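You operate a simulated robot arm through the tools that you are given. There is no shell and no other tool. Be economical: measure what you need, move in short steps, check, and stop when the job is done.

You are at the controls of a simulated robot arm. One attempt, no reset.

Task
Put things in order on the desk. At the end: the cordial bottle stands where the brown paper ball stood; the cream rose stands where the cordial bottle stood; the june block stands on top of the glass with the blue rim; the brown paper ball is on the red bowl; the march block stands on top of the apricot jar; whatever was shut is shut again. Leave all else as you found it, and nothing knocked over.

It is judged by the outcome, as a careful person would: the job done as asked, and still so three seconds after it is handed in. It fails if anything else is knocked over, pushed out of place, dropped, spilled or broken.

Robot
A 7-joint arm with a two-finger parallel gripper, fixed in place. Base frame: the origin is at the foot of the arm, x ahead of it, y to its left, z up; the work surface is at about z = 749. Lengths are in mm, angles in degrees, forces in N, time in s.
With the tool pointing down near the work surface it reaches from about 200 to 680 mm from the base axis. Its first joint turns from -66.0 to 66.0 degrees. Payload 2.4 kg.
Tool frame: the origin (TCP) lies between the finger pads and is the grasp point; the fingertips stand 30 mm ahead of it; z points along the fingers, y is the line along which they close. The gripper opens to 94 mm. The fingers are 28 mm wide and 10 mm thick; the gripper's body (50 by 96 mm) begins 55 mm behind the TCP.
Orientation is that of the tool frame in the base frame, as [roll, pitch, yaw] about the fixed x, y, z axes, in that order (R = Rz(yaw) Ry(pitch) Rx(roll)). With the fingers straight down and closing along the base's y, the tool's x points along the base's -x, its y along +y and its z along -z.

Tools
- The arm moves only by the tool servo_tool. Its argument "series" is text: rows parted by semicolons, each of 7 numbers parted by spaces: the shift along the base's x, y, z in mm, then the turn, a rotation vector about the base's x, y, z in degrees, then the opening, from 0 (shut) to 1 (fully open). In form: tx ty tz wx wy wz hand; .... A call has 1 to 20 rows; each row is the pose to reach, as a shift and turn from the pose commanded when the call began. Rows are played at 5 a second. More than 50 mm and 8.6 degrees between two rows, or a gripper value outside its range, and nothing of the call is played. A pose out of reach is approached as far as the arm can. The call stops where the force on the tool passes 40 N (or 10 N more than at its start, if that is more) or the arm is blocked; 0.2 s more then pass. The fingers move at their own pace (about 153 mm/s each) and stop on an object; they squeeze with about 27 N. The grip force told is the motor's: it shows also when the fingers shut on nothing. Time passes only in rows, and 0.2 s behind the last, so rows that repeat a pose let the fingers close. It gives the time, the measured TCP pose, the force on the tool (base axes), the opening and the grip force at its end, in the units of the frame above (readings bear some noise).
- Cameras (640 x 400 px; columns grow to the right, rows downward): "scene" is fixed at [42.6, 499.3, 1419.3]; the picture's right is [-0.56, -0.83, 0.00], its down [-0.64, 0.43, -0.64] and it looks along [0.53, -0.35, -0.77] (base axes); focal length 337 px, centre (320, 200). "wrist" rides on the gripper at [-37, 0, -58] in the tool frame; the picture's right is [0.00, -1.00, 0.00], its down [0.97, 0.00, -0.24] and it looks along [0.24, 0.00, 0.97] (tool axes); focal length 218 px, centre (320, 200).
- camera(camera): a new picture of that camera. The clock stands still meanwhile.
- pixel_to_xyz(camera, pixels): for up to 12 pixels [column, row] of the newest picture of that camera ("zoom" is the newest enlarged one), the place [x, y, z] in the base frame of the surface seen there, good to about 2 mm. The clock stands still meanwhile.
- inspect(camera, box): a new picture of the part [left, top, right, bottom] of that camera's present view, enlarged. The clock stands still meanwhile.
- finish_job(): hands the job in; it is judged then, once.

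Go step by step. Measure first, check grasps and placings, and put right what went wrong. The budget is 80 turns and 46 pictures, counting those below and the enlarged ones. Unless the task says otherwise, let go and move clear before handing in, and close with one line.

The tools are called as a command line: name --argument value ..., lists and objects as JSON in quotes. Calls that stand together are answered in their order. servo_tool: Moves the arm, as the interface text tells. Its arguments: {"type":"object","properties":{"series":{"type":"string"}},"required":["series"]} The other tools are called the same way: camera (camera) takes a picture; pixel_to_xyz (camera, pixels) gives the place of the surface under pixels of a picture; inspect (camera, box) takes an enlarged picture of a part of a camera's view; finish_job () hands the job in.

At the start:

```text
time_s: 0.0
tcp_pos: [393.5, 110.9, 1072.4]
tool_rot: [180.0, 0.0, -180.0]
force: [0.0, -0.1, 0.4]
gripper_width: 93.9
finger_force: 0.0
```

scene: 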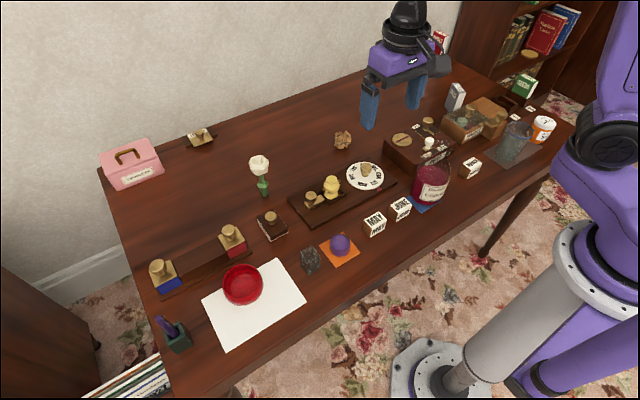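
wrist: 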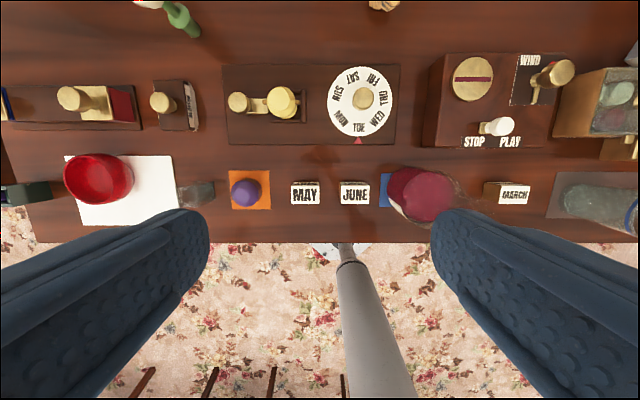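

The pictures show a busy desk, so I'll enlarge the scene to identify the objects before moving.

inspect --camera "scene" --box '[380, 60, 580, 220]'

inspect --camera "scene" --box '[230, 110, 430, 270]'

inspect --camera "scene" --box '[90, 110, 310, 360]'

```text
2.50 times, centred on (480, 140) of scene
```

zoom: 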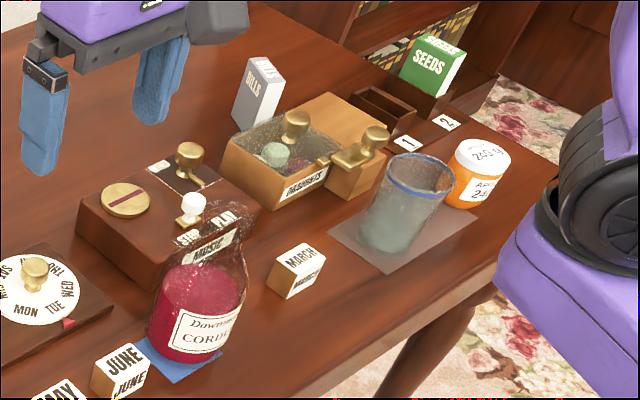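

```text
2.50 times, centred on (330, 190) of scene
```

zoom: 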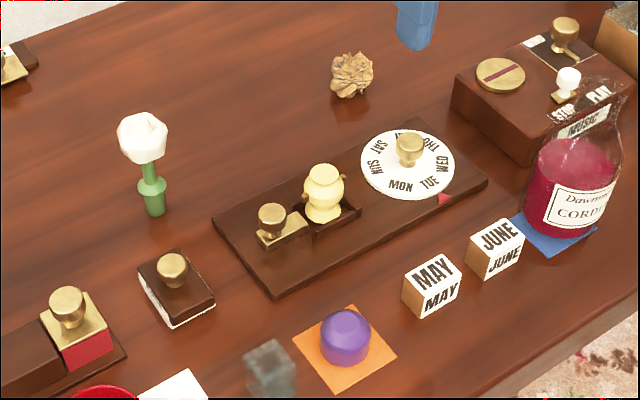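

```text
1.60 times, centred on (200, 235) of scene
```

zoom: 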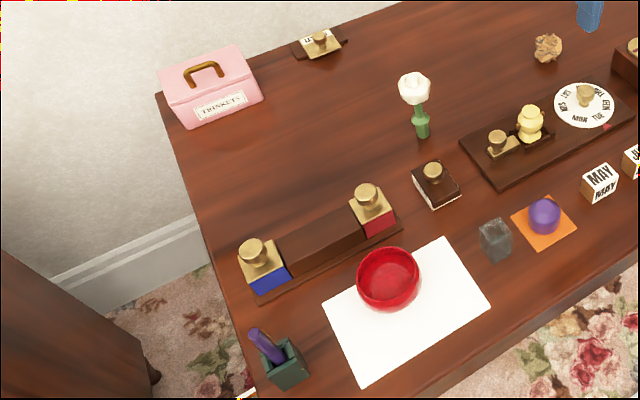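

Everything named looks reachable on the open desk. I'll measure the main objects in the scene image.

pixel_to_xyz --camera "scene" --pixels '[[343, 139], [340, 149], [259, 163], [264, 193], [432, 170], [430, 197], [447, 152], [401, 203], [399, 216], [470, 163], [468, 175], [243, 285]]'

pixel_to_xyz --camera "scene" --pixels '[[544, 122], [541, 136], [513, 131], [521, 127], [508, 155], [505, 125], [525, 137], [243, 267], [223, 285], [262, 285], [433, 145], [413, 207]]'

inspect --camera "scene" --box '[470, 90, 570, 170]'

```text
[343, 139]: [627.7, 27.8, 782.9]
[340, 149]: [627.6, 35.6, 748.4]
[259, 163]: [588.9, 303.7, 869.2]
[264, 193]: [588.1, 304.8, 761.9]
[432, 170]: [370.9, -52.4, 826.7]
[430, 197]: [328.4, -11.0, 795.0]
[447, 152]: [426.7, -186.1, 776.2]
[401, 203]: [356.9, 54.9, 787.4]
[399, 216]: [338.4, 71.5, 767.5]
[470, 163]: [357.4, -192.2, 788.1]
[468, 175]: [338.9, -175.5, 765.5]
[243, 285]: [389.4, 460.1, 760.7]
```

```text
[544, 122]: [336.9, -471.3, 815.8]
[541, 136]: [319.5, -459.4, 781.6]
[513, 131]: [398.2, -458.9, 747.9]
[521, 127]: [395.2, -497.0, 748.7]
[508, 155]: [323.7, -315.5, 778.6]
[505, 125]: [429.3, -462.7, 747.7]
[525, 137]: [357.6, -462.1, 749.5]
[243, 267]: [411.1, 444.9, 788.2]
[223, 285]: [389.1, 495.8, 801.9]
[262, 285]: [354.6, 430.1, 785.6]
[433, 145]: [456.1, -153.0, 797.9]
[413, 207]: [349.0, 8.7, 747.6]
```

```text
5.00 times, centred on (520, 130) of scene
```

zoom: 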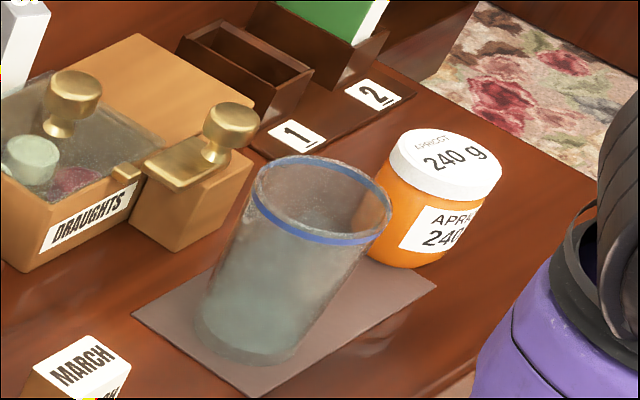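

The glass by the jar is transparent and hard to measure from here, so I'll move the wrist camera above that corner at a safe height.

servo_tool --series "0 -45 0 0 0 0 1; 0 -90 0 0 0 0 1; 0 -135 0 0 0 0 1; 0 -180 0 0 0 0 1; -5 -225 0 0 0 0 1; -10 -270 0 0 0 0 1; -20 -315 0 0 0 0 1; -30 -360 0 0 0 0 1; -40 -405 0 0 0 0 1; -50 -450 0 0 0 0 1; -50 -480 0 0 0 0 1; -50 -480 0 0 0 0 1"

camera --camera "wrist"

camera --camera "scene"

```text
time_s: 2.6
tcp_pos: [344.0, -368.9, 1070.4]
tool_rot: [-180.0, -0.1, 180.0]
force: [-0.2, -0.9, 0.2]
gripper_width: 94.0
finger_force: 0.1
```

```text
39 pictures are left
```

wrist: 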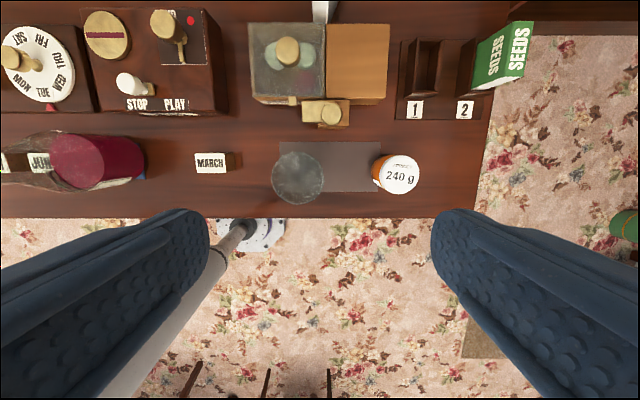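

```text
38 pictures are left
```

scene: 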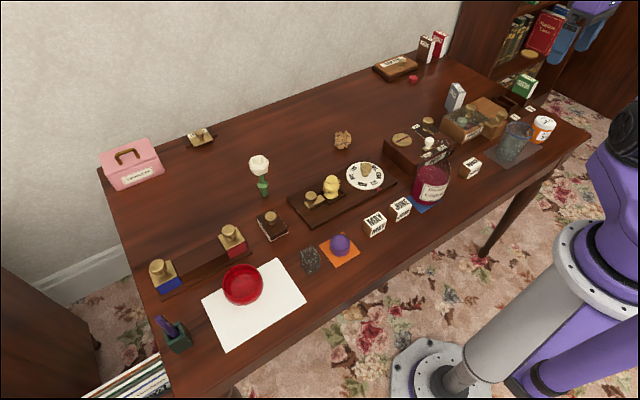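

The glass shows at wrist (298,177) next to the jar lid at (400,177). I'll enlarge this region, because the glass's mouth decides how the block can stand on it.

inspect --camera "wrist" --box '[250, 130, 430, 220]'

pixel_to_xyz --camera "wrist" --pixels '[[298, 177], [275, 165], [272, 178], [323, 178], [298, 152], [298, 203], [400, 175], [383, 175], [418, 175], [400, 157], [400, 193], [208, 163]]'

inspect --camera "scene" --box '[370, 20, 450, 90]'

```text
3.56 times, centred on (340, 175) of wrist
```

zoom: 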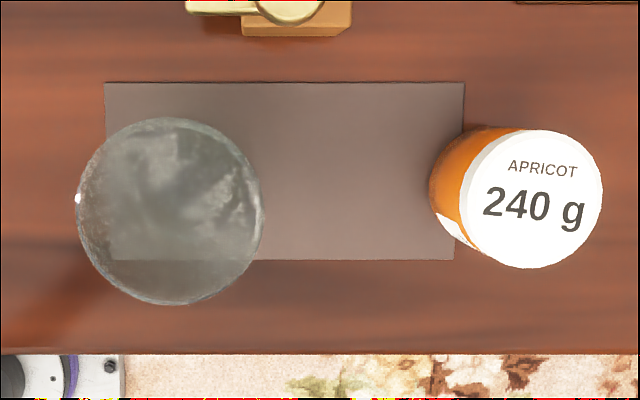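

```text
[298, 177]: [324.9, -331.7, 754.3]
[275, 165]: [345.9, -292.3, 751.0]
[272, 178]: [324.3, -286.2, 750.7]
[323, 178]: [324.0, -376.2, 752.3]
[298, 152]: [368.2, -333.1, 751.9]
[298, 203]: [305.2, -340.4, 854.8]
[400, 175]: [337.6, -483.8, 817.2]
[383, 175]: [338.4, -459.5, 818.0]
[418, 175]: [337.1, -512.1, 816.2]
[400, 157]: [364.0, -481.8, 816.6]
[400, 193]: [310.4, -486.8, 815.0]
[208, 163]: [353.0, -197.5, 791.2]
```

```text
5.71 times, centred on (410, 55) of scene
```

zoom: 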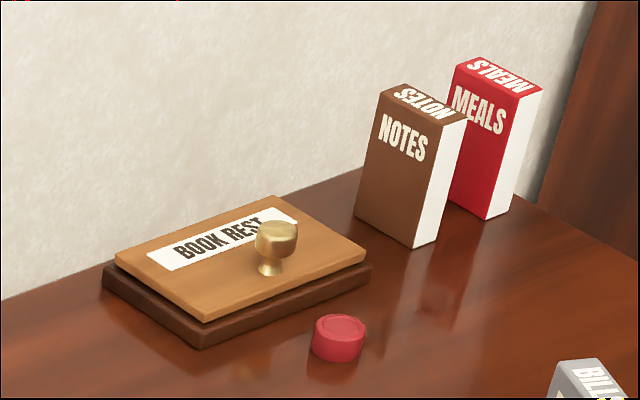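

From above the glass rim is at about z 855, roughly 66 mm across, and I can't tell if it is open. I'll lower the camera over it to see.

servo_tool --series "-10 20 -40 0 0 0 1; -15 35 -80 0 0 0 1; -15 35 -110 0 0 0 1; -15 35 -110 0 0 0 1"

inspect --camera "wrist" --box '[240, 120, 400, 220]'

camera --camera "wrist"

```text
time_s: 3.6
tcp_pos: [329.3, -334.4, 961.6]
tool_rot: [179.9, 0.0, 180.0]
force: [-0.2, -0.7, 0.3]
gripper_width: 94.2
finger_force: 0.0
```

```text
4.00 times, centred on (320, 170) of wrist
```

zoom: 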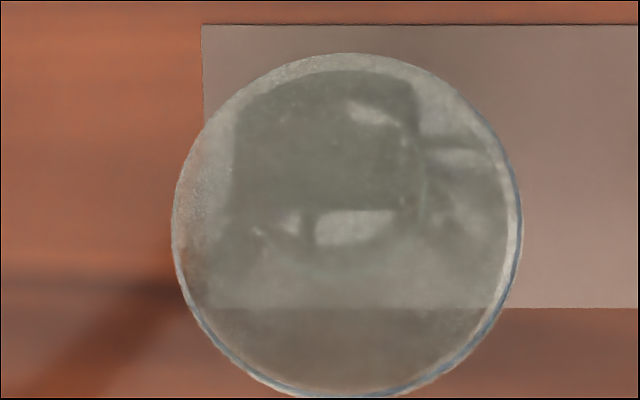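

```text
34 pictures are left
```

wrist: 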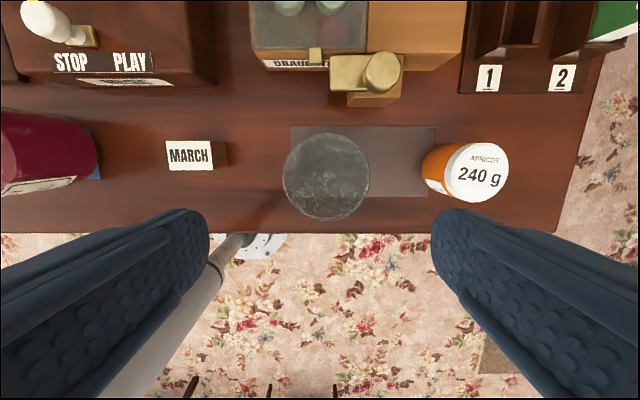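

The disc mirrors the gripper, so the glass has a flat, closed top, centred near (342,-339) at z 855. I'll measure the march block and the jar from this view.

pixel_to_xyz --camera "wrist" --pixels '[[168, 143], [209, 143], [168, 168], [209, 168], [189, 155], [220, 155], [326, 140], [326, 176], [326, 212], [477, 147], [449, 172], [505, 172]]'

inspect --camera "wrist" --box '[140, 120, 260, 195]'

```text
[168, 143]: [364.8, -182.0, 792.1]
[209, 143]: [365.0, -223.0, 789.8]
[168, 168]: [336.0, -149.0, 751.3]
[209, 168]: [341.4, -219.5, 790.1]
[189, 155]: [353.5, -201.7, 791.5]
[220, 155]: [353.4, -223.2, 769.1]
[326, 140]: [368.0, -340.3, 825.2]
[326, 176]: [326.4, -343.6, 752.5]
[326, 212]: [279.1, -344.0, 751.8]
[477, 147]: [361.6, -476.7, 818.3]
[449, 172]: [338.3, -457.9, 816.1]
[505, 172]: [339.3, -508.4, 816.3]
```

```text
5.33 times, centred on (200, 158) of wrist
```

zoom: 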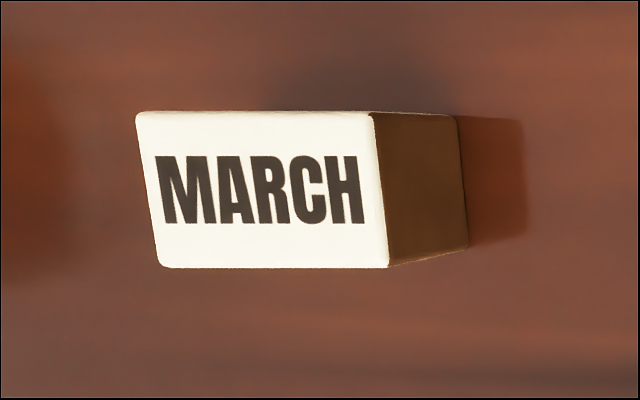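

March block spans x 338–366, y −181 to −224, top z 791, with no yaw. I'll open, move above it, descend and grip it.

servo_tool --series "8 45 0 0 0 0 1; 16 90 0 0 0 0 1; 24 132 0 0 0 0 1; 24 132 -45 0 0 0 1; 24 132 -90 0 0 0 1; 24 132 -130 0 0 0 1; 24 132 -160 0 0 0 1; 24 132 -178 0 0 0 1; 24 132 -178 0 0 0 1; 24 132 -178 0 0 0 0.3; 24 132 -178 0 0 0 0.3; 24 132 -178 0 0 0 0.3; 24 132 -178 0 0 0 0.3"

inspect --camera "wrist" --box '[160, 0, 480, 400]'

```text
time_s: 6.4
tcp_pos: [352.8, -202.7, 785.7]
tool_rot: [180.0, 0.0, -180.0]
force: [0.1, -0.4, 0.7]
gripper_width: 49.6
finger_force: 27.4
```

```text
1.00 times, centred on (320, 200) of wrist
```

zoom: 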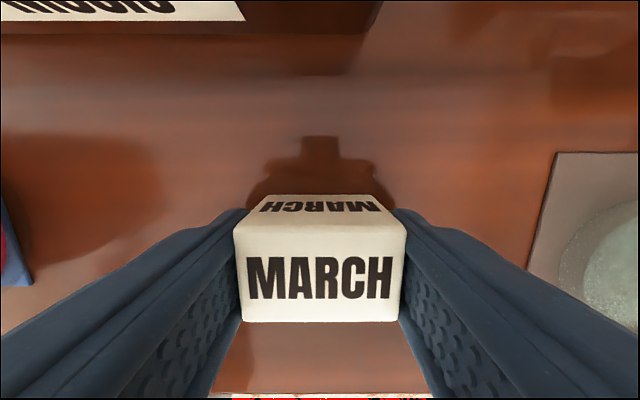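

The grip holds (49.6 mm wide, 27 N). I'll lift and carry it at z 960 to above the jar at (338,-484).

servo_tool --series "0 0 40 0 0 0 0.3; 0 0 85 0 0 0 0.3; 0 0 130 0 0 0 0.3; 0 0 172 0 0 0 0.3; -2 -45 172 0 0 0 0.3; -4 -90 172 0 0 0 0.3; -6 -135 172 0 0 0 0.3; -8 -180 172 0 0 0 0.3; -10 -225 172 0 0 0 0.3; -14 -265 172 0 0 0 0.3; -14.5 -282 172 0 0 0 0.3; -14.5 -282 140 0 0 0 0.3; -14.5 -282 110 0 0 0 0.3; -14.5 -282 90 0 0 0 0.3; -14.5 -282 90 0 0 0 0.3"

camera --camera "wrist"

inspect --camera "scene" --box '[480, 60, 600, 170]'

```text
time_s: 9.6
tcp_pos: [339.8, -483.6, 874.0]
tool_rot: [179.9, 0.0, 179.9]
force: [0.0, -0.1, 0.4]
gripper_width: 49.5
finger_force: 26.5
```

```text
31 pictures are left
```

wrist: 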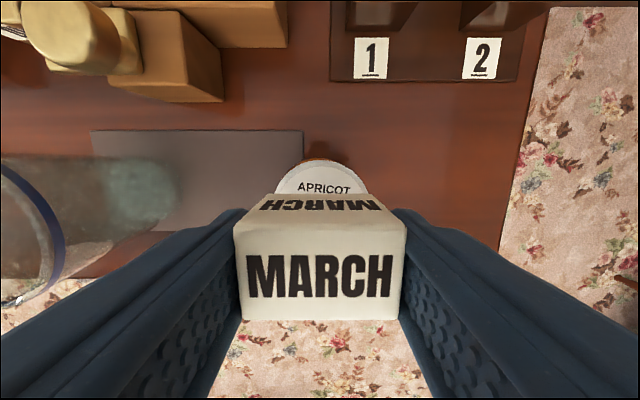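

```text
3.64 times, centred on (540, 115) of scene
```

zoom: 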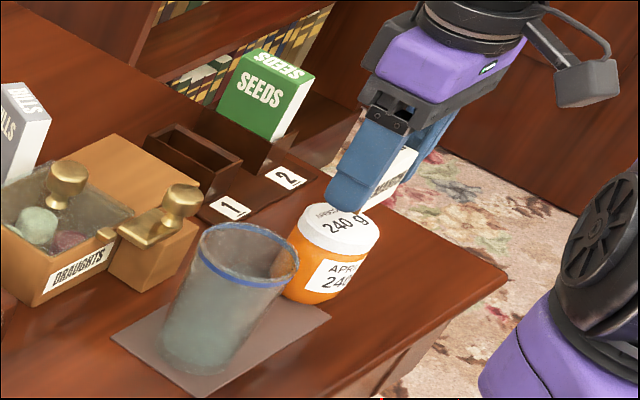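

The lid is centred below the block (far lid edge at (320,160) computes to x≈370, so its centre is x≈340). I'll lower in small steps until contact.

servo_tool --series "0 0 -10 0 0 0 0.3; 0 0 -16 0 0 0 0.3; 0 0 -19 0 0 0 0.3; 0 0 -20.5 0 0 0 0.3; 0 0 -20.5 0 0 0 0.3"

```text
time_s: 10.8
tcp_pos: [338.7, -483.6, 853.4]
tool_rot: [-180.0, 0.1, 180.0]
force: [-0.2, -1.5, -1.0]
gripper_width: 49.4
finger_force: 26.6
```

There's almost no contact force yet, so I'll go down another millimetre or so.

servo_tool --series "0 0 -0.8 0 0 0 0.3; 0 0 -0.8 0 0 0 0.3"

```text
time_s: 11.4
tcp_pos: [338.6, -483.7, 853.2]
tool_rot: [180.0, 0.0, 179.9]
force: [0.8, 0.3, 0.0]
gripper_width: 49.3
finger_force: 27.0
```

servo_tool --series "0 0 -0.8 0 0 0 0.3; 0 0 -1.6 0 0 0 0.3; 0 0 -1.6 0 0 0 0.3"

inspect --camera "scene" --box '[510, 80, 580, 150]'

```text
time_s: 12.2
tcp_pos: [338.1, -482.4, 851.8]
tool_rot: [-180.0, -0.1, 179.9]
force: [-0.9, -0.5, 0.1]
gripper_width: 49.4
finger_force: 27.6
```

```text
5.71 times, centred on (545, 115) of scene
```

zoom: 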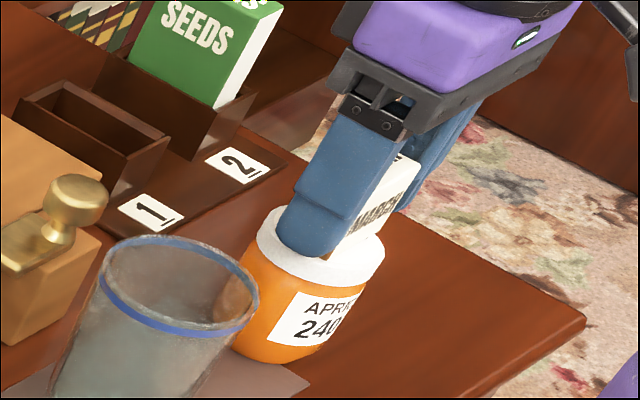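

It's almost on the lid, and I'll keep easing down to feel for it.

servo_tool --series "0 0 -0.7 0 0 0 0.3; 0 0 -1.4 0 0 0 0.3; 0 0 -1.4 0 0 0 0.3"

```text
time_s: 13.0
tcp_pos: [339.0, -483.7, 852.0]
tool_rot: [-179.9, 0.0, 179.9]
force: [-0.6, 2.1, 11.7]
gripper_width: 49.4
finger_force: 27.1
```

Contact is felt (11.7 N). I'll release and rise clear.

servo_tool --series "0 0 0.8 0 0 0 0.3; 0 0 0.8 0 0 0 0.65; 0 0 0.8 0 0 0 0.8; 0 0 0.8 0 0 0 0.8; 0 0 30 0 0 0 0.8; 0 0 70 0 0 0 0.8; 0 0 110 0 0 0 0.8; 0 0 150 0 0 0 0.8; 0 45 150 0 0 0 1; 0 90 150 0 0 0 1; 0 135 150 0 0 0 1; 0 180 150 0 0 0 1; 0 225 150 0 0 0 1; 0 270 150 0 0 0 1; 0 315 150 0 0 0 1; 0 360 150 0 0 0 1; 5 405 150 0 0 0 1; 5 450 150 0 0 0 1; 5 495 150 0 0 0 1; 5 540 150 0 0 0 1"

camera --camera "wrist"

inspect --camera "scene" --box '[380, 90, 580, 220]'

```text
time_s: 17.2
tcp_pos: [343.7, 54.5, 999.2]
tool_rot: [-179.9, 0.0, 179.9]
force: [-0.2, -0.6, 1.0]
gripper_width: 94.1
finger_force: 0.1
```

```text
28 pictures are left
```

wrist: 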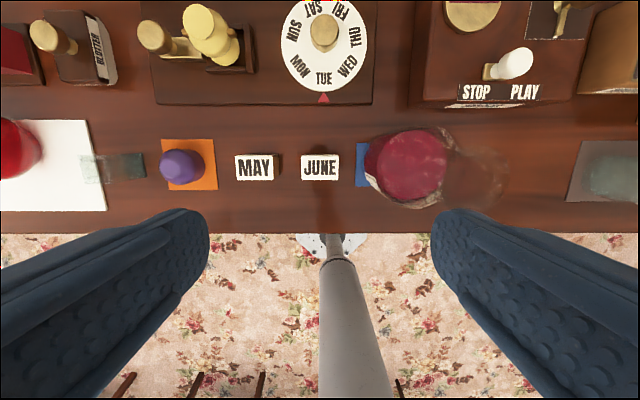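

```text
3.08 times, centred on (480, 155) of scene
```

zoom: 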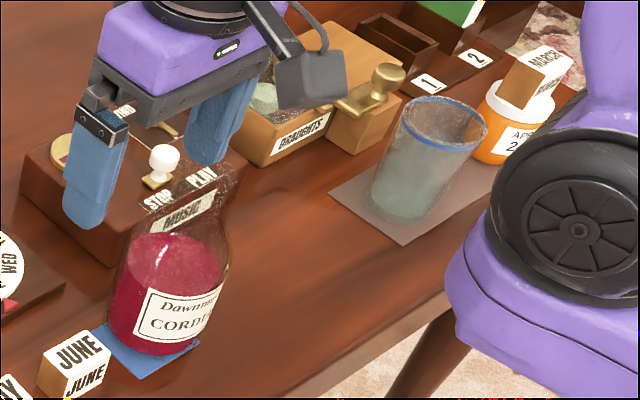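

March stands on the jar. Next I'll measure the June block and its gaps to MAY and the bottle.

pixel_to_xyz --camera "wrist" --pixels '[[303, 157], [338, 157], [303, 178], [338, 178], [320, 156], [237, 168], [271, 168], [277, 168], [370, 165], [410, 165], [440, 165], [375, 190]]'

inspect --camera "wrist" --box '[220, 110, 520, 230]'

```text
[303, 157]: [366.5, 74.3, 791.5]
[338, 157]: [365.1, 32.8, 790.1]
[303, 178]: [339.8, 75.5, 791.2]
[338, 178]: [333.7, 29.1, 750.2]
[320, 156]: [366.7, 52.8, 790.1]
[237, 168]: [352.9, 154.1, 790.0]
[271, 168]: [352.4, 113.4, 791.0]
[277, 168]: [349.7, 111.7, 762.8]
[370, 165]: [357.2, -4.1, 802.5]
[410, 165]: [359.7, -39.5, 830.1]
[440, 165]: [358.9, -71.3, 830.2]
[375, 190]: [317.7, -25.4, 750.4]
```

```text
2.13 times, centred on (370, 170) of wrist
```

zoom: 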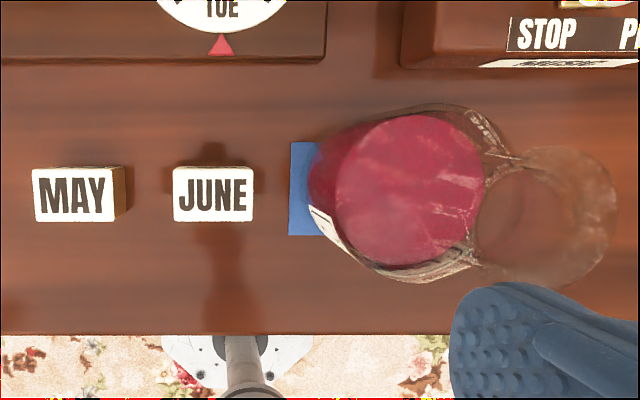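

June spans y 31–77, with 35 mm gaps on both sides. The bottle is close, so I'll move the paper ball and bottle first. I'll fly over the ball now.

servo_tool --series "45 -5 0 0 0 0 1; 90 -10 0 0 0 0 1; 135 -15 0 0 0 0 1; 180 -20 0 0 0 0 1; 225 -25 0 0 0 0 1; 260 -25 -20 0 0 0 1; 260 -25 -40 0 0 0 1; 260 -25 -40 0 0 0 1"

camera --camera "wrist"

```text
time_s: 19.0
tcp_pos: [603.6, 31.5, 958.1]
tool_rot: [-180.0, 0.0, 180.0]
force: [0.7, 0.5, -0.1]
gripper_width: 94.0
finger_force: 0.0
```

```text
25 pictures are left
```

wrist: 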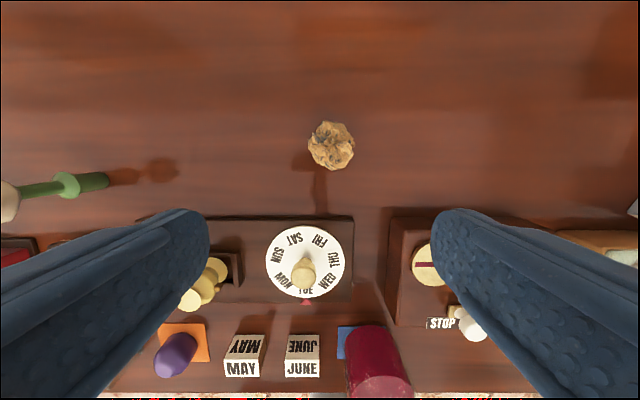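

pixel_to_xyz --camera "wrist" --pixels '[[331, 145], [314, 145], [348, 145], [331, 128], [331, 162], [331, 170], [330, 218], [390, 218], [66, 184], [100, 181]]'

pixel_to_xyz --camera "scene" --pixels '[[343, 131], [343, 135], [335, 140], [351, 140], [343, 147]]'

```text
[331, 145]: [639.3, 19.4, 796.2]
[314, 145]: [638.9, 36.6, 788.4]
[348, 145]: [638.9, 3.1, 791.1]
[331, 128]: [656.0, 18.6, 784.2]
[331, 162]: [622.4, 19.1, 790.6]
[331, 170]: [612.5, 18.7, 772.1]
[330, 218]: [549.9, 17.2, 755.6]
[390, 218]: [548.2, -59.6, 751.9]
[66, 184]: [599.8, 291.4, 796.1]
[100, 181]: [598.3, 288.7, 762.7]
```

```text
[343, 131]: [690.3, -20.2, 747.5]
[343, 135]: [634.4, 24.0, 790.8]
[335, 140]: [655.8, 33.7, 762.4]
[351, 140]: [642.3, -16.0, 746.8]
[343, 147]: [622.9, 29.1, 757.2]
```

The ball is centred near (637,20), top z 797, about 46 mm wide. I'll grip it at z ≈ 784.

servo_tool --series "20 -11.5 -20 0 0 0 1; 33.5 -11.5 -60 0 0 0 1; 33.5 -11.5 -100 0 0 0 1; 33.5 -11.5 -140 0 0 0 1; 33.5 -11.5 -165 0 0 0 1; 33.5 -11.5 -174 0 0 0 1; 33.5 -11.5 -174 0 0 0 1; 33.5 -11.5 -174 0 0 0 0.6; 33.5 -11.5 -174 0 0 0 0.3; 33.5 -11.5 -174 0 0 0 0.3; 33.5 -11.5 -174 0 0 0 0.3"

camera --camera "wrist"

```text
time_s: 21.4
tcp_pos: [636.5, 20.0, 786.5]
tool_rot: [-180.0, 0.0, -180.0]
force: [0.4, -0.1, -0.1]
gripper_width: 48.1
finger_force: 26.9
```

```text
24 pictures are left
```

wrist: 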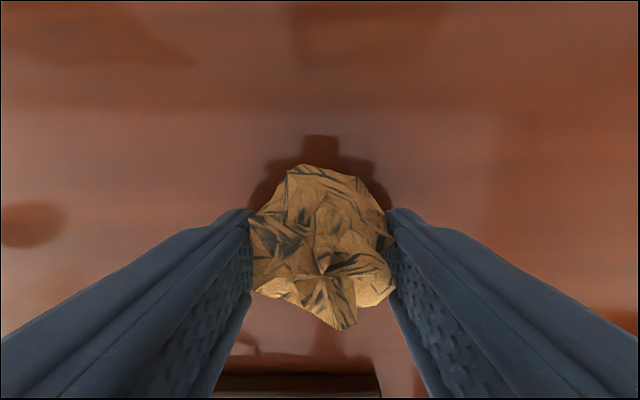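

The ball is gripped (48 mm, 27 N). I'll lift it high and carry it towards the bowl.

servo_tool --series "0 0 45 0 0 0 0.3; 0 0 90 0 0 0 0.3; 0 0 135 0 0 0 0.3; 0 0 180 0 0 0 0.3; 0 0 215 0 0 0 0.3; -22 36 215 0 0 0 0.3; -44 72 215 0 0 0 0.3; -66 108 215 0 0 0 0.3; -88 144 215 0 0 0 0.3; -110 180 215 0 0 0 0.3; -132 216 215 0 0 0 0.3; -154 252 215 0 0 0 0.3; -176 288 215 0 0 0 0.3; -198 324 215 0 0 0 0.3; -220 360 215 0 0 0 0.3; -242 396 215 0 0 0 0.3; -262 430 215 0 0 0 0.3; -262 430 215 0 0 0 0.3"

camera --camera "wrist"

```text
time_s: 25.2
tcp_pos: [373.6, 448.9, 1000.6]
tool_rot: [-180.0, -0.1, -180.0]
force: [0.8, -0.9, -0.7]
gripper_width: 48.5
finger_force: 27.1
```

```text
23 pictures are left
```

wrist: 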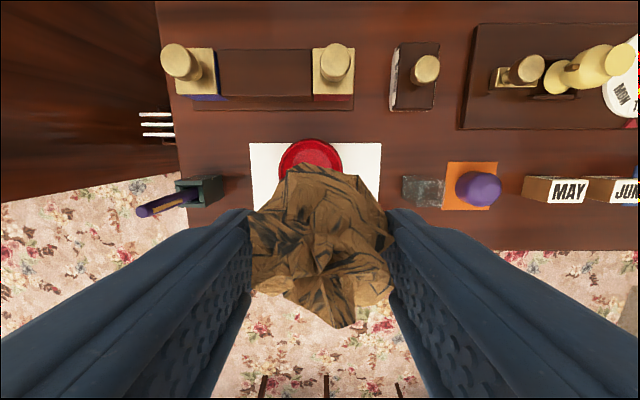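

The bowl peeks out behind the ball (columns 278–343, top row 139). I'll measure its rim from both cameras.

pixel_to_xyz --camera "wrist" --pixels '[[311, 141], [311, 150], [311, 160], [282, 160], [339, 160], [280, 168], [295, 150]]'

inspect --camera "scene" --box '[200, 220, 300, 330]'

```text
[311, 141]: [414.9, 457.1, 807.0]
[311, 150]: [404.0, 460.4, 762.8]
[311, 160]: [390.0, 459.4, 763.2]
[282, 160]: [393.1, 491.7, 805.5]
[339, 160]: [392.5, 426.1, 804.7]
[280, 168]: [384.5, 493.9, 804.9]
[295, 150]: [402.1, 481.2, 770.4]
```

```text
3.64 times, centred on (250, 275) of scene
```

zoom: 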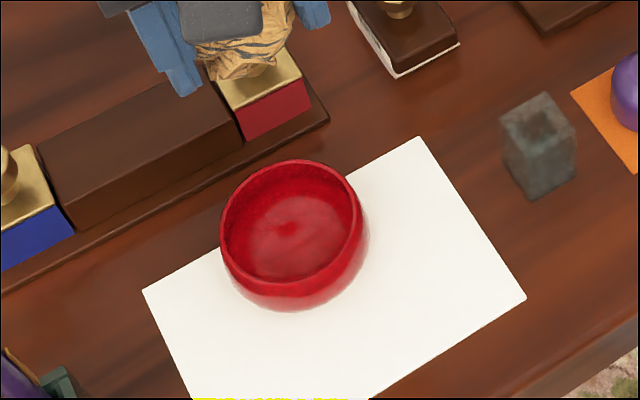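

The bowl rim is at z 806, floor 763, centre about (381,459.5), outer radius ~35. The fingers won't fit inside, so I'll lower until the tips are just above the rim and let the ball settle in.

servo_tool --series "7 10.5 -40 0 0 0 0.3; 7.4 10.6 -85 0 0 0 0.3; 7.4 10.6 -125 0 0 0 0.3; 7.4 10.6 -150 0 0 0 0.3; 7.4 10.6 -161 0 0 0 0.3; 7.4 10.6 -161 0 0 0 0.3"

inspect --camera "scene" --box '[200, 220, 300, 330]'

```text
time_s: 26.6
tcp_pos: [384.3, 461.3, 841.4]
tool_rot: [-180.0, 0.0, 179.9]
force: [-0.5, -0.6, -0.4]
gripper_width: 48.0
finger_force: 27.0
```

```text
3.64 times, centred on (250, 275) of scene
```

zoom: 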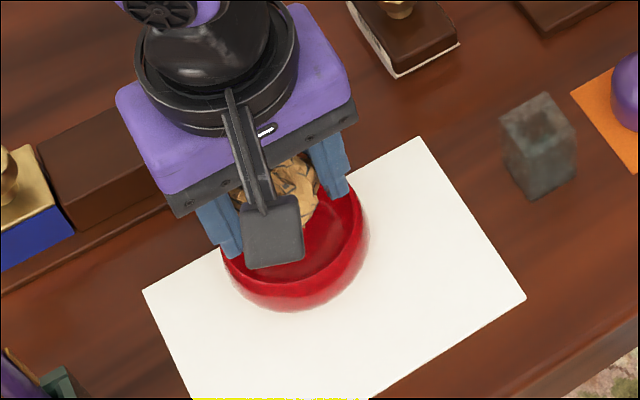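

The ball is centred over the bowl with the tips just above the rim. I'll nudge it slightly, release and rise.

servo_tool --series "-2 -1 -1.5 0 0 0 0.3; -2 -1 -1.5 0 0 0 0.3; -2 -1 -1.5 0 0 0 0.7; -2 -1 -1.5 0 0 0 0.7; -2 -1 -1.5 0 0 0 0.7; -2 -1 40 0 0 0 0.7; -2 -1 85 0 0 0 1; -2 -1 130 0 0 0 1; -2 -1 150 0 0 0 1; -2 -1 150 0 0 0 1"

camera --camera "wrist"

```text
time_s: 28.8
tcp_pos: [381.0, 459.0, 989.0]
tool_rot: [179.9, 0.0, 179.9]
force: [0.0, 0.0, 0.3]
gripper_width: 93.9
finger_force: 0.0
```

```text
20 pictures are left
```

wrist: 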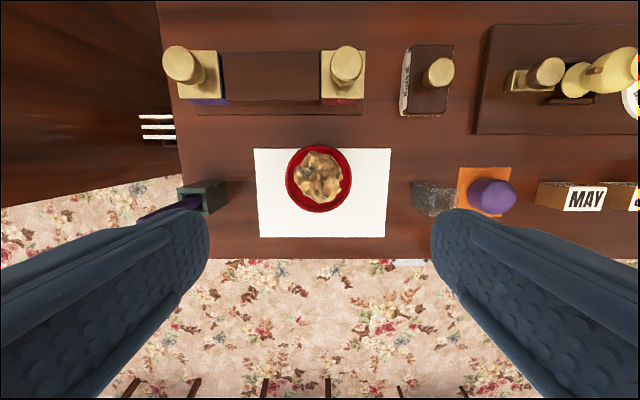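

The ball rests in the bowl. Now the bottle: I'll inspect its shape from the scene camera.

inspect --camera "scene" --box '[390, 130, 490, 220]'

servo_tool --series "-6 -46 10 0 0 0 1; -12 -92 20 0 0 0 1; -18 -138 30 0 0 0 1; -24 -184 40 0 0 0 1; -30 -230 50 0 0 0 1; -36 -276 60 0 0 0 1; -42 -322 70 0 0 0 1; -42 -368 80 0 0 0 1; -42 -414 90 0 0 0 1; -42 -460 100 0 0 0 1; -42 -500 100 0 0 0 1; -42 -500 100 0 0 0 1"

inspect --camera "wrist" --box '[240, 120, 400, 240]'

```text
4.44 times, centred on (440, 175) of scene
```

zoom: 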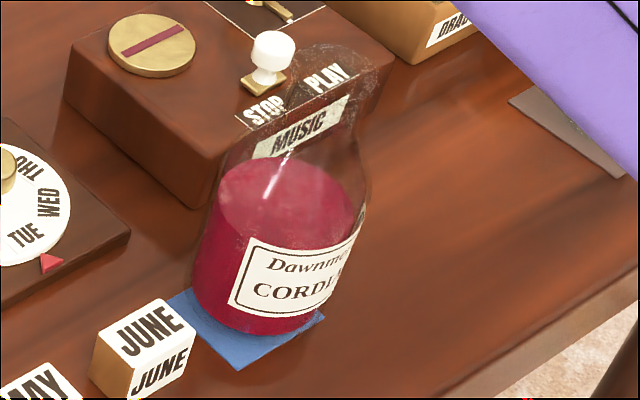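

```text
time_s: 31.4
tcp_pos: [337.8, -41.0, 1090.4]
tool_rot: [180.0, 0.0, 180.0]
force: [-0.2, 0.6, -0.1]
gripper_width: 93.9
finger_force: 0.1
```

```text
3.33 times, centred on (320, 180) of wrist
```

zoom: 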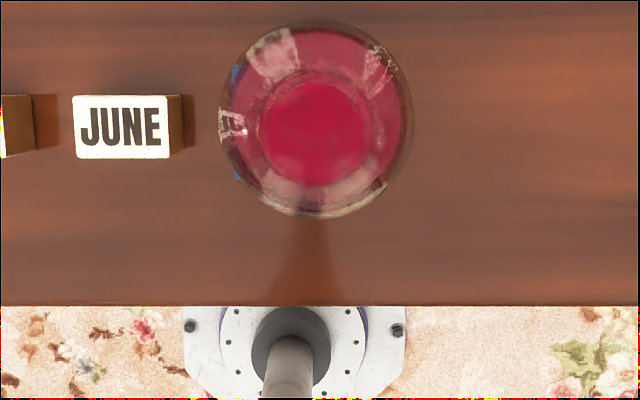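

The bottle looks centred near wrist (335,156), but my first computed y disagrees with an earlier estimate. I'll query depth around it.

camera --camera "wrist"

pixel_to_xyz --camera "wrist" --pixels '[[308, 156], [313, 156], [320, 156], [335, 156], [350, 156], [357, 156], [362, 156], [335, 129], [335, 140], [335, 172], [335, 182], [309, 137]]'

pixel_to_xyz --camera "scene" --pixels '[[424, 203], [440, 205], [462, 200], [432, 172], [444, 212], [432, 182]]'

```text
17 pictures are left
```

wrist: 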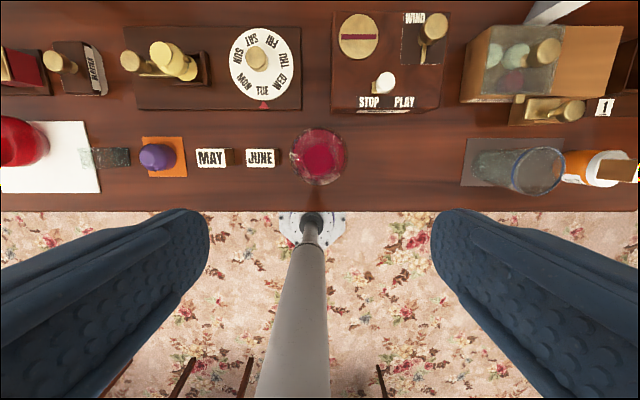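

```text
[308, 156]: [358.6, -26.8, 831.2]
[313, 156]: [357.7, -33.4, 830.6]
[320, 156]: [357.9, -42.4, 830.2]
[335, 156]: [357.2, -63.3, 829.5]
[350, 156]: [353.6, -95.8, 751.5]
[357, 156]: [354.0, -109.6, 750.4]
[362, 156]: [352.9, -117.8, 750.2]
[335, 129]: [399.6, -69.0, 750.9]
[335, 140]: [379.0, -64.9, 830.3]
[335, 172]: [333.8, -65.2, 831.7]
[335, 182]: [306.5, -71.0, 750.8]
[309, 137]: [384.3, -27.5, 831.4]
```

```text
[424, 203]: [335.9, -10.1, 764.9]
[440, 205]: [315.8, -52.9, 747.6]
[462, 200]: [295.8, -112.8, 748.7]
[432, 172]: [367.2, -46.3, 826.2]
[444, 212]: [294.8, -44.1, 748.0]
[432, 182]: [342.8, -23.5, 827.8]
```

In the full wrist picture the bottle is centred at column 319, so its axis is about (361.5,−41), with a mouth of ~40 mm at z≈924. I'll descend over the neck to TCP z≈910 with the hand open and look.

servo_tool --series "12 0 -40 0 0 0 1; 23.5 0 -80 0 0 0 1; 23.5 0 -120 0 0 0 1; 23.5 0 -150 0 0 0 1; 23.5 0 -170 0 0 0 1; 23.5 0 -180 0 0 0 1; 23.5 0 -180 0 0 0 1"

camera --camera "wrist"

inspect --camera "scene" --box '[370, 80, 530, 220]'

```text
time_s: 33.0
tcp_pos: [361.9, -40.4, 909.8]
tool_rot: [179.9, -0.1, -180.0]
force: [-0.6, 0.2, -0.7]
gripper_width: 93.9
finger_force: 0.1
```

```text
16 pictures are left
```

wrist: 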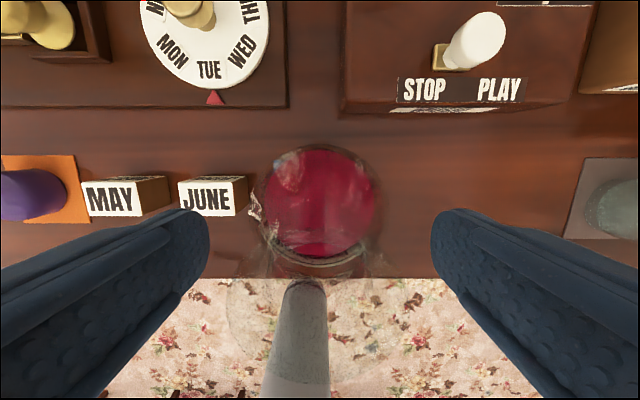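

```text
2.86 times, centred on (450, 150) of scene
```

zoom: 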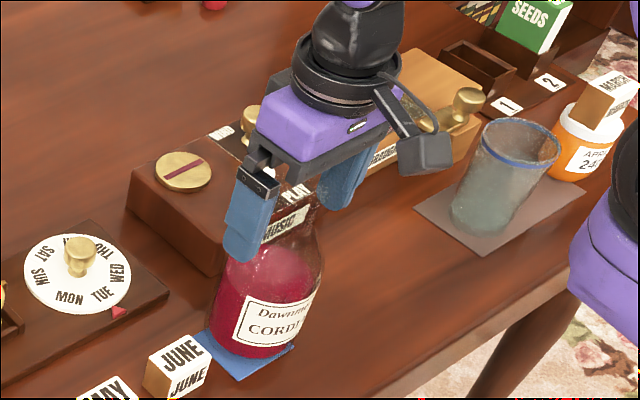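

The fingers straddle the neck and sit above the shoulder. I'll close gently.

servo_tool --series "0 0 0 0 0 0 0.7; 0 0 0 0 0 0 0.55; 0 0 0 0 0 0 0.45; 0 0 0 0 0 0 0.35; 0 0 0 0 0 0 0.3; 0 0 0 0 0 0 0.25; 0 0 0 0 0 0 0.25"

camera --camera "wrist"

```text
time_s: 34.6
tcp_pos: [362.3, -40.8, 910.1]
tool_rot: [-179.9, 0.1, -180.0]
force: [0.7, 0.5, 1.1]
gripper_width: 63.3
finger_force: 26.7
```

```text
14 pictures are left
```

wrist: 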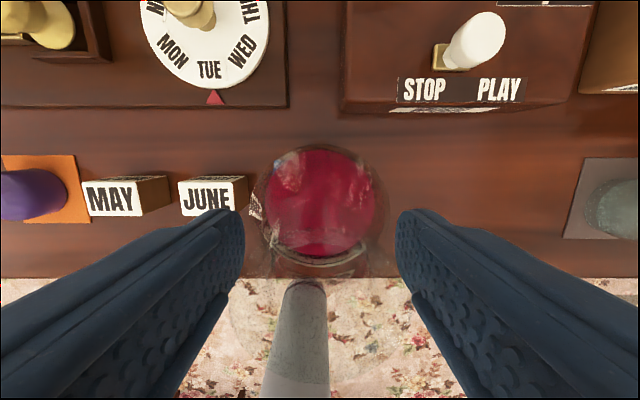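

The fingers stopped at 63 mm, so the tips are probably on the sloping shoulder rather than the neck. I'll reopen, rise 13 mm and close again to compare.

servo_tool --series "0 0 0 0 0 0 0.9; 0 0 0 0 0 0 0.9; 0 0 7 0 0 0 0.9; 0 0 13 0 0 0 0.9; 0 0 13 0 0 0 0.6; 0 0 13 0 0 0 0.5; 0 0 13 0 0 0 0.4; 0 0 13 0 0 0 0.3; 0 0 13 0 0 0 0.25; 0 0 13 0 0 0 0.25"

inspect --camera "scene" --box '[410, 120, 490, 220]'

```text
time_s: 36.8
tcp_pos: [361.4, -41.2, 923.3]
tool_rot: [180.0, 0.0, -179.9]
force: [0.0, 4.3, 9.5]
gripper_width: 57.1
finger_force: 26.7
```

```text
4.00 times, centred on (450, 170) of scene
```

zoom: 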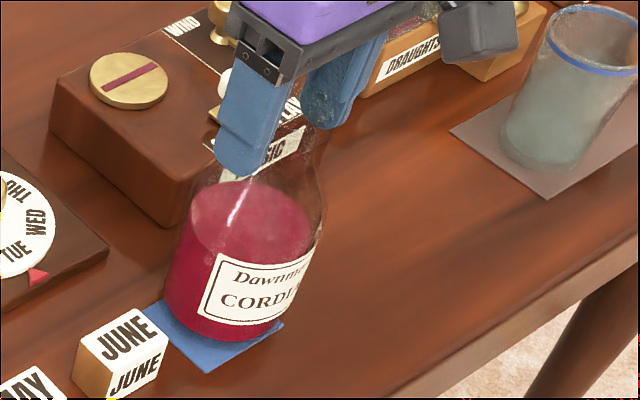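

At tip height z≈893 it's 57 mm wide, so the shoulder tapers steadily, and a lower grip on the near-vertical part will hold better. I'll open, descend to TCP≈875 while watching the force, close and test-lift 5 mm.

servo_tool --series "0 0 0 0 0 0 1; 0 0 0 0 0 0 1; 0 0 -15 0 0 0 1; 0 0 -30 0 0 0 1; 0 0 -40 0 0 0 1; 0 0 -45 0 0 0 1; 0 0 -48 0 0 0 1; 0 0 -48 0 0 0 1"

```text
time_s: 38.6
tcp_pos: [363.2, -41.9, 874.9]
tool_rot: [180.0, 0.0, -180.0]
force: [-0.7, -0.3, -0.5]
gripper_width: 94.1
finger_force: 0.1
```

There's no contact. I'll go 3 mm lower and close.

servo_tool --series "0 0 -2 0 0 0 1; 0 0 -3 0 0 0 1; 0 0 -3 0 0 0 0.9; 0 0 -3 0 0 0 0.8; 0 0 -3 0 0 0 0.7; 0 0 -3 0 0 0 0.6; 0 0 -3 0 0 0 0.6"

```text
time_s: 40.2
tcp_pos: [361.3, -41.3, 872.0]
tool_rot: [180.0, 0.0, -179.9]
force: [0.1, 2.8, 3.7]
gripper_width: 78.2
finger_force: 27.1
```

The fingers stopped at 78 mm, close to the body diameter. I'll test-lift a few millimetres.

servo_tool --series "0 0 2 0 0 0 0.6; 0 0 4 0 0 0 0.6; 0 0 6 0 0 0 0.6; 0 0 6 0 0 0 0.6; 0 0 6 0 0 0 0.6"

inspect --camera "scene" --box '[400, 130, 480, 220]'

```text
time_s: 41.4
tcp_pos: [361.3, -40.0, 877.9]
tool_rot: [180.0, 0.1, -180.0]
force: [-0.5, 0.1, -6.1]
gripper_width: 78.0
finger_force: 27.5
```

```text
4.44 times, centred on (440, 175) of scene
```

zoom: 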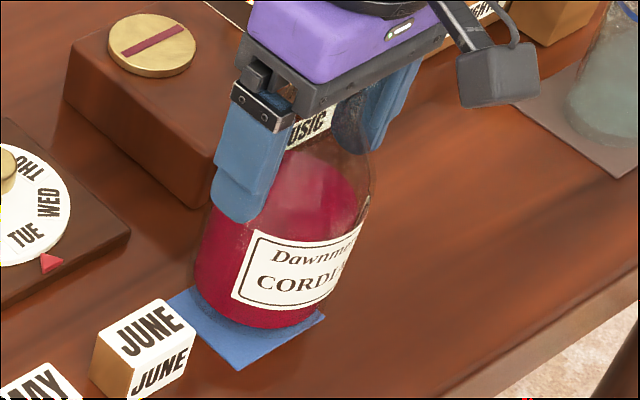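

The bottle hangs steady (6 N weight, width unchanged). I'll lift it well above the music box and carry it slowly to the ball's place at (637,20).

servo_tool --series "0 0 15 0 0 0 0.6; 0 0 35 0 0 0 0.6; 0 0 55 0 0 0 0.6; 0 0 75 0 0 0 0.6; 0 0 95 0 0 0 0.6; 0 0 110 0 0 0 0.6; 12 3 112 0 0 0 0.6; 35 8 112 0 0 0 0.6; 62 14 112 0 0 0 0.6; 90 20 112 0 0 0 0.6; 118 26 112 0 0 0 0.6; 146 32 112 0 0 0 0.6; 174 38 112 0 0 0 0.6; 202 44 112 0 0 0 0.6; 230 50 112 0 0 0 0.6; 255 56 112 0 0 0 0.6; 270 59 112 0 0 0 0.6; 275.5 60.5 112 0 0 0 0.6; 275.5 60.5 112 0 0 0 0.6"

camera --camera "scene"

```text
time_s: 45.4
tcp_pos: [637.1, 20.6, 990.6]
tool_rot: [180.0, 0.0, 180.0]
force: [0.5, -0.2, -6.6]
gripper_width: 77.8
finger_force: 27.2
```

```text
11 pictures are left
```

scene: 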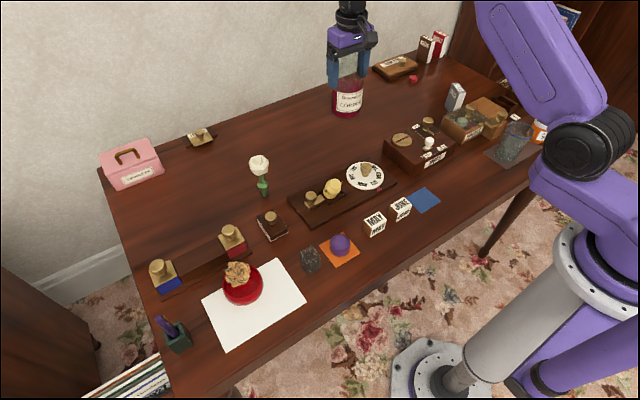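

The carry is steady. I'll lower towards the table and, in the same turn, measure the blue mat left at scene (424,200).

servo_tool --series "0 0 -20 0 0 0 0.6; 0 0 -45 0 0 0 0.6; 0 0 -70 0 0 0 0.6; 0 0 -90 0 0 0 0.6; 0 0 -105 0 0 0 0.6; 0 0 -112 0 0 0 0.6; 0 0 -115 0 0 0 0.6; 0 0 -117 0 0 0 0.6; 0 0 -117 0 0 0 0.6"

pixel_to_xyz --camera "scene" --pixels '[[410, 196], [428, 188], [440, 201], [422, 212], [425, 199], [412, 203], [434, 194]]'

```text
time_s: 47.4
tcp_pos: [636.6, 19.7, 872.5]
tool_rot: [179.9, 0.0, 179.9]
force: [-0.5, 0.6, -6.3]
gripper_width: 78.1
finger_force: 27.4
```

```text
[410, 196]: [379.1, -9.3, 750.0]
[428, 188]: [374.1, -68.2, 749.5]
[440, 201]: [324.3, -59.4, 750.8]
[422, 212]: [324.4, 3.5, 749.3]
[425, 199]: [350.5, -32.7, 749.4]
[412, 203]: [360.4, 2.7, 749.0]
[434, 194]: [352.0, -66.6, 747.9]
```

It still hangs at full weight. I'll go down a millimetre or two more.

servo_tool --series "0 0 -0.7 0 0 0 0.6; 0 0 -1.4 0 0 0 0.6; 0 0 -2 0 0 0 0.6; 0 0 -2 0 0 0 0.6"

```text
time_s: 48.4
tcp_pos: [637.2, 19.4, 870.2]
tool_rot: [179.9, 0.1, -180.0]
force: [0.4, -0.7, -5.6]
gripper_width: 77.9
finger_force: 27.0
```

servo_tool --series "0 0 -0.6 0 0 0 0.6; 0 0 -1.2 0 0 0 0.6; 0 0 -1.2 0 0 0 0.6"

```text
time_s: 49.2
tcp_pos: [636.6, 18.9, 869.8]
tool_rot: [-180.0, -0.1, -180.0]
force: [-3.1, 0.7, 3.2]
gripper_width: 77.9
finger_force: 27.6
```

Contact now (force reversed to +3 N). I'll release, rise straight up, and pull back to look.

servo_tool --series "0 0 0 0 0 0 0.9; 0 0 0 0 0 0 1; 0 0 0 0 0 0 1; 0 0 25 0 0 0 1; 0 0 60 0 0 0 1; 0 0 100 0 0 0 1; 0 0 130 0 0 0 1; -40 5 130 0 0 0 1; -80 10 130 0 0 0 1; -120 15 130 0 0 0 1; -160 20 130 0 0 0 1; -200 25 130 0 0 0 1; -240 30 130 0 0 0 1; -280 34 130 0 0 0 1; -284 35 110 0 0 0 1; -284 35 70 0 0 0 1; -284 35 70 0 0 0 1"

camera --camera "wrist"

inspect --camera "scene" --box '[300, 70, 460, 220]'

```text
time_s: 52.8
tcp_pos: [354.7, 54.1, 937.3]
tool_rot: [-180.0, 0.0, -180.0]
force: [-0.4, 0.0, -0.2]
gripper_width: 94.0
finger_force: 0.1
```

```text
10 pictures are left
```

wrist: 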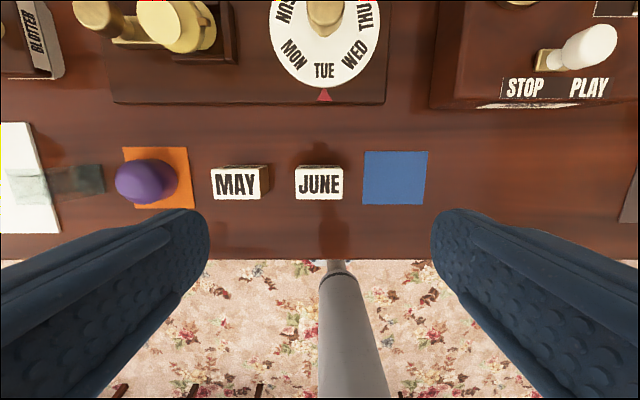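

```text
2.67 times, centred on (380, 145) of scene
```

zoom: 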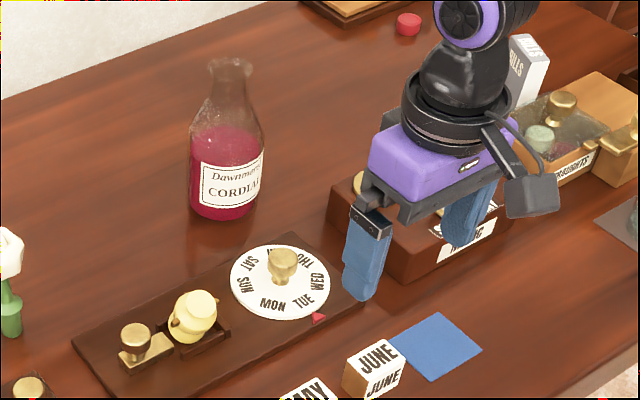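

The bottle stands well on the ball's spot. I'll measure the blue mat, then grip June with the fingers opened only to 70 mm.

pixel_to_xyz --camera "wrist" --pixels '[[365, 153], [426, 153], [363, 203], [426, 203], [395, 178], [298, 182], [340, 182]]'

servo_tool --series "0 0 0 0 0 0 0.74; -1 0 -45 0 0 0 0.74; -1 0 -90 0 0 0 0.74; -1 0 -125 0 0 0 0.74; -1 0 -145 0 0 0 0.74; -1 0 -151 0 0 0 0.74; -1 0 -151 0 0 0 0.74; -1 0 -151 0 0 0 0.3; -1 0 -151 0 0 0 0.3; -1 0 -151 0 0 0 0.3"

```text
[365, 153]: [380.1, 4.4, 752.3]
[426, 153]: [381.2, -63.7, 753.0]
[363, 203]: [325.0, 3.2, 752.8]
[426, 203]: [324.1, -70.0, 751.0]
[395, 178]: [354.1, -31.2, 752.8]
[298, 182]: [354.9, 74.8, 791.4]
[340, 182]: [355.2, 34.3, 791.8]
```

```text
time_s: 55.0
tcp_pos: [353.8, 55.3, 788.7]
tool_rot: [-180.0, 0.1, -180.0]
force: [-0.3, -0.4, 0.1]
gripper_width: 49.7
finger_force: 26.7
```

June is gripped (49.7 mm). I'll lift and carry it to above the blue-rimmed glass at (342,−339), stopping well above.

servo_tool --series "0 0 40 0 0 0 0.3; 0 0 80 0 0 0 0.3; 0 0 120 0 0 0 0.3; 0 0 160 0 0 0 0.3; 0 0 180 0 0 0 0.3; -1 -42 180 0 0 0 0.3; -3 -86 180 0 0 0 0.3; -5 -130 180 0 0 0 0.3; -6 -174 180 0 0 0 0.3; -7 -218 180 0 0 0 0.3; -8 -262 180 0 0 0 0.3; -9 -306 180 0 0 0 0.3; -10 -350 180 0 0 0 0.3; -11 -385 180 0 0 0 0.3; -11.5 -394 180 0 0 0 0.3; -11.5 -394 150 0 0 0 0.3; -11.5 -394 150 0 0 0 0.3"

camera --camera "wrist"

```text
time_s: 58.6
tcp_pos: [341.5, -338.1, 938.7]
tool_rot: [180.0, 0.0, 180.0]
force: [0.7, 0.1, 0.4]
gripper_width: 49.3
finger_force: 26.7
```

```text
8 pictures are left
```

wrist: 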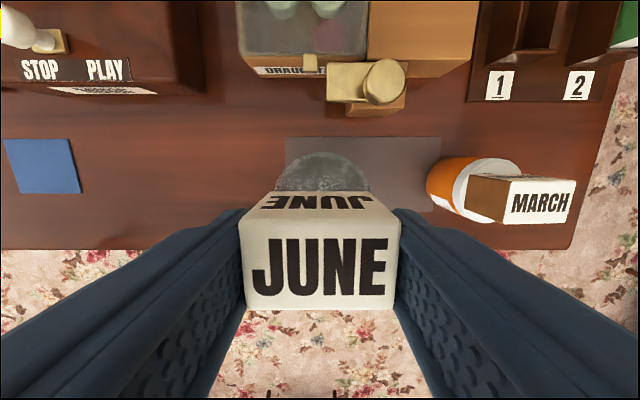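

The glass's far edge (322,152) works out to a centre at x≈342, so it's aligned. I'll lower and feel for contact expected near TCP 893.

servo_tool --series "0 0 -20 0 0 0 0.3; 0 0 -33 0 0 0 0.3; 0 0 -40 0 0 0 0.3; 0 0 -43 0 0 0 0.3; 0 0 -43 0 0 0 0.3"

```text
time_s: 59.8
tcp_pos: [341.8, -338.9, 895.7]
tool_rot: [-180.0, 0.0, -180.0]
force: [0.1, -0.5, -1.1]
gripper_width: 49.5
finger_force: 27.3
```

servo_tool --series "0 0 -0.7 0 0 0 0.3; 0 0 -1.4 0 0 0 0.3; 0 0 -2 0 0 0 0.3; 0 0 -2 0 0 0 0.3"

```text
time_s: 60.8
tcp_pos: [340.3, -338.4, 893.0]
tool_rot: [-179.9, 0.0, -180.0]
force: [0.1, 0.1, -0.3]
gripper_width: 49.4
finger_force: 26.9
```

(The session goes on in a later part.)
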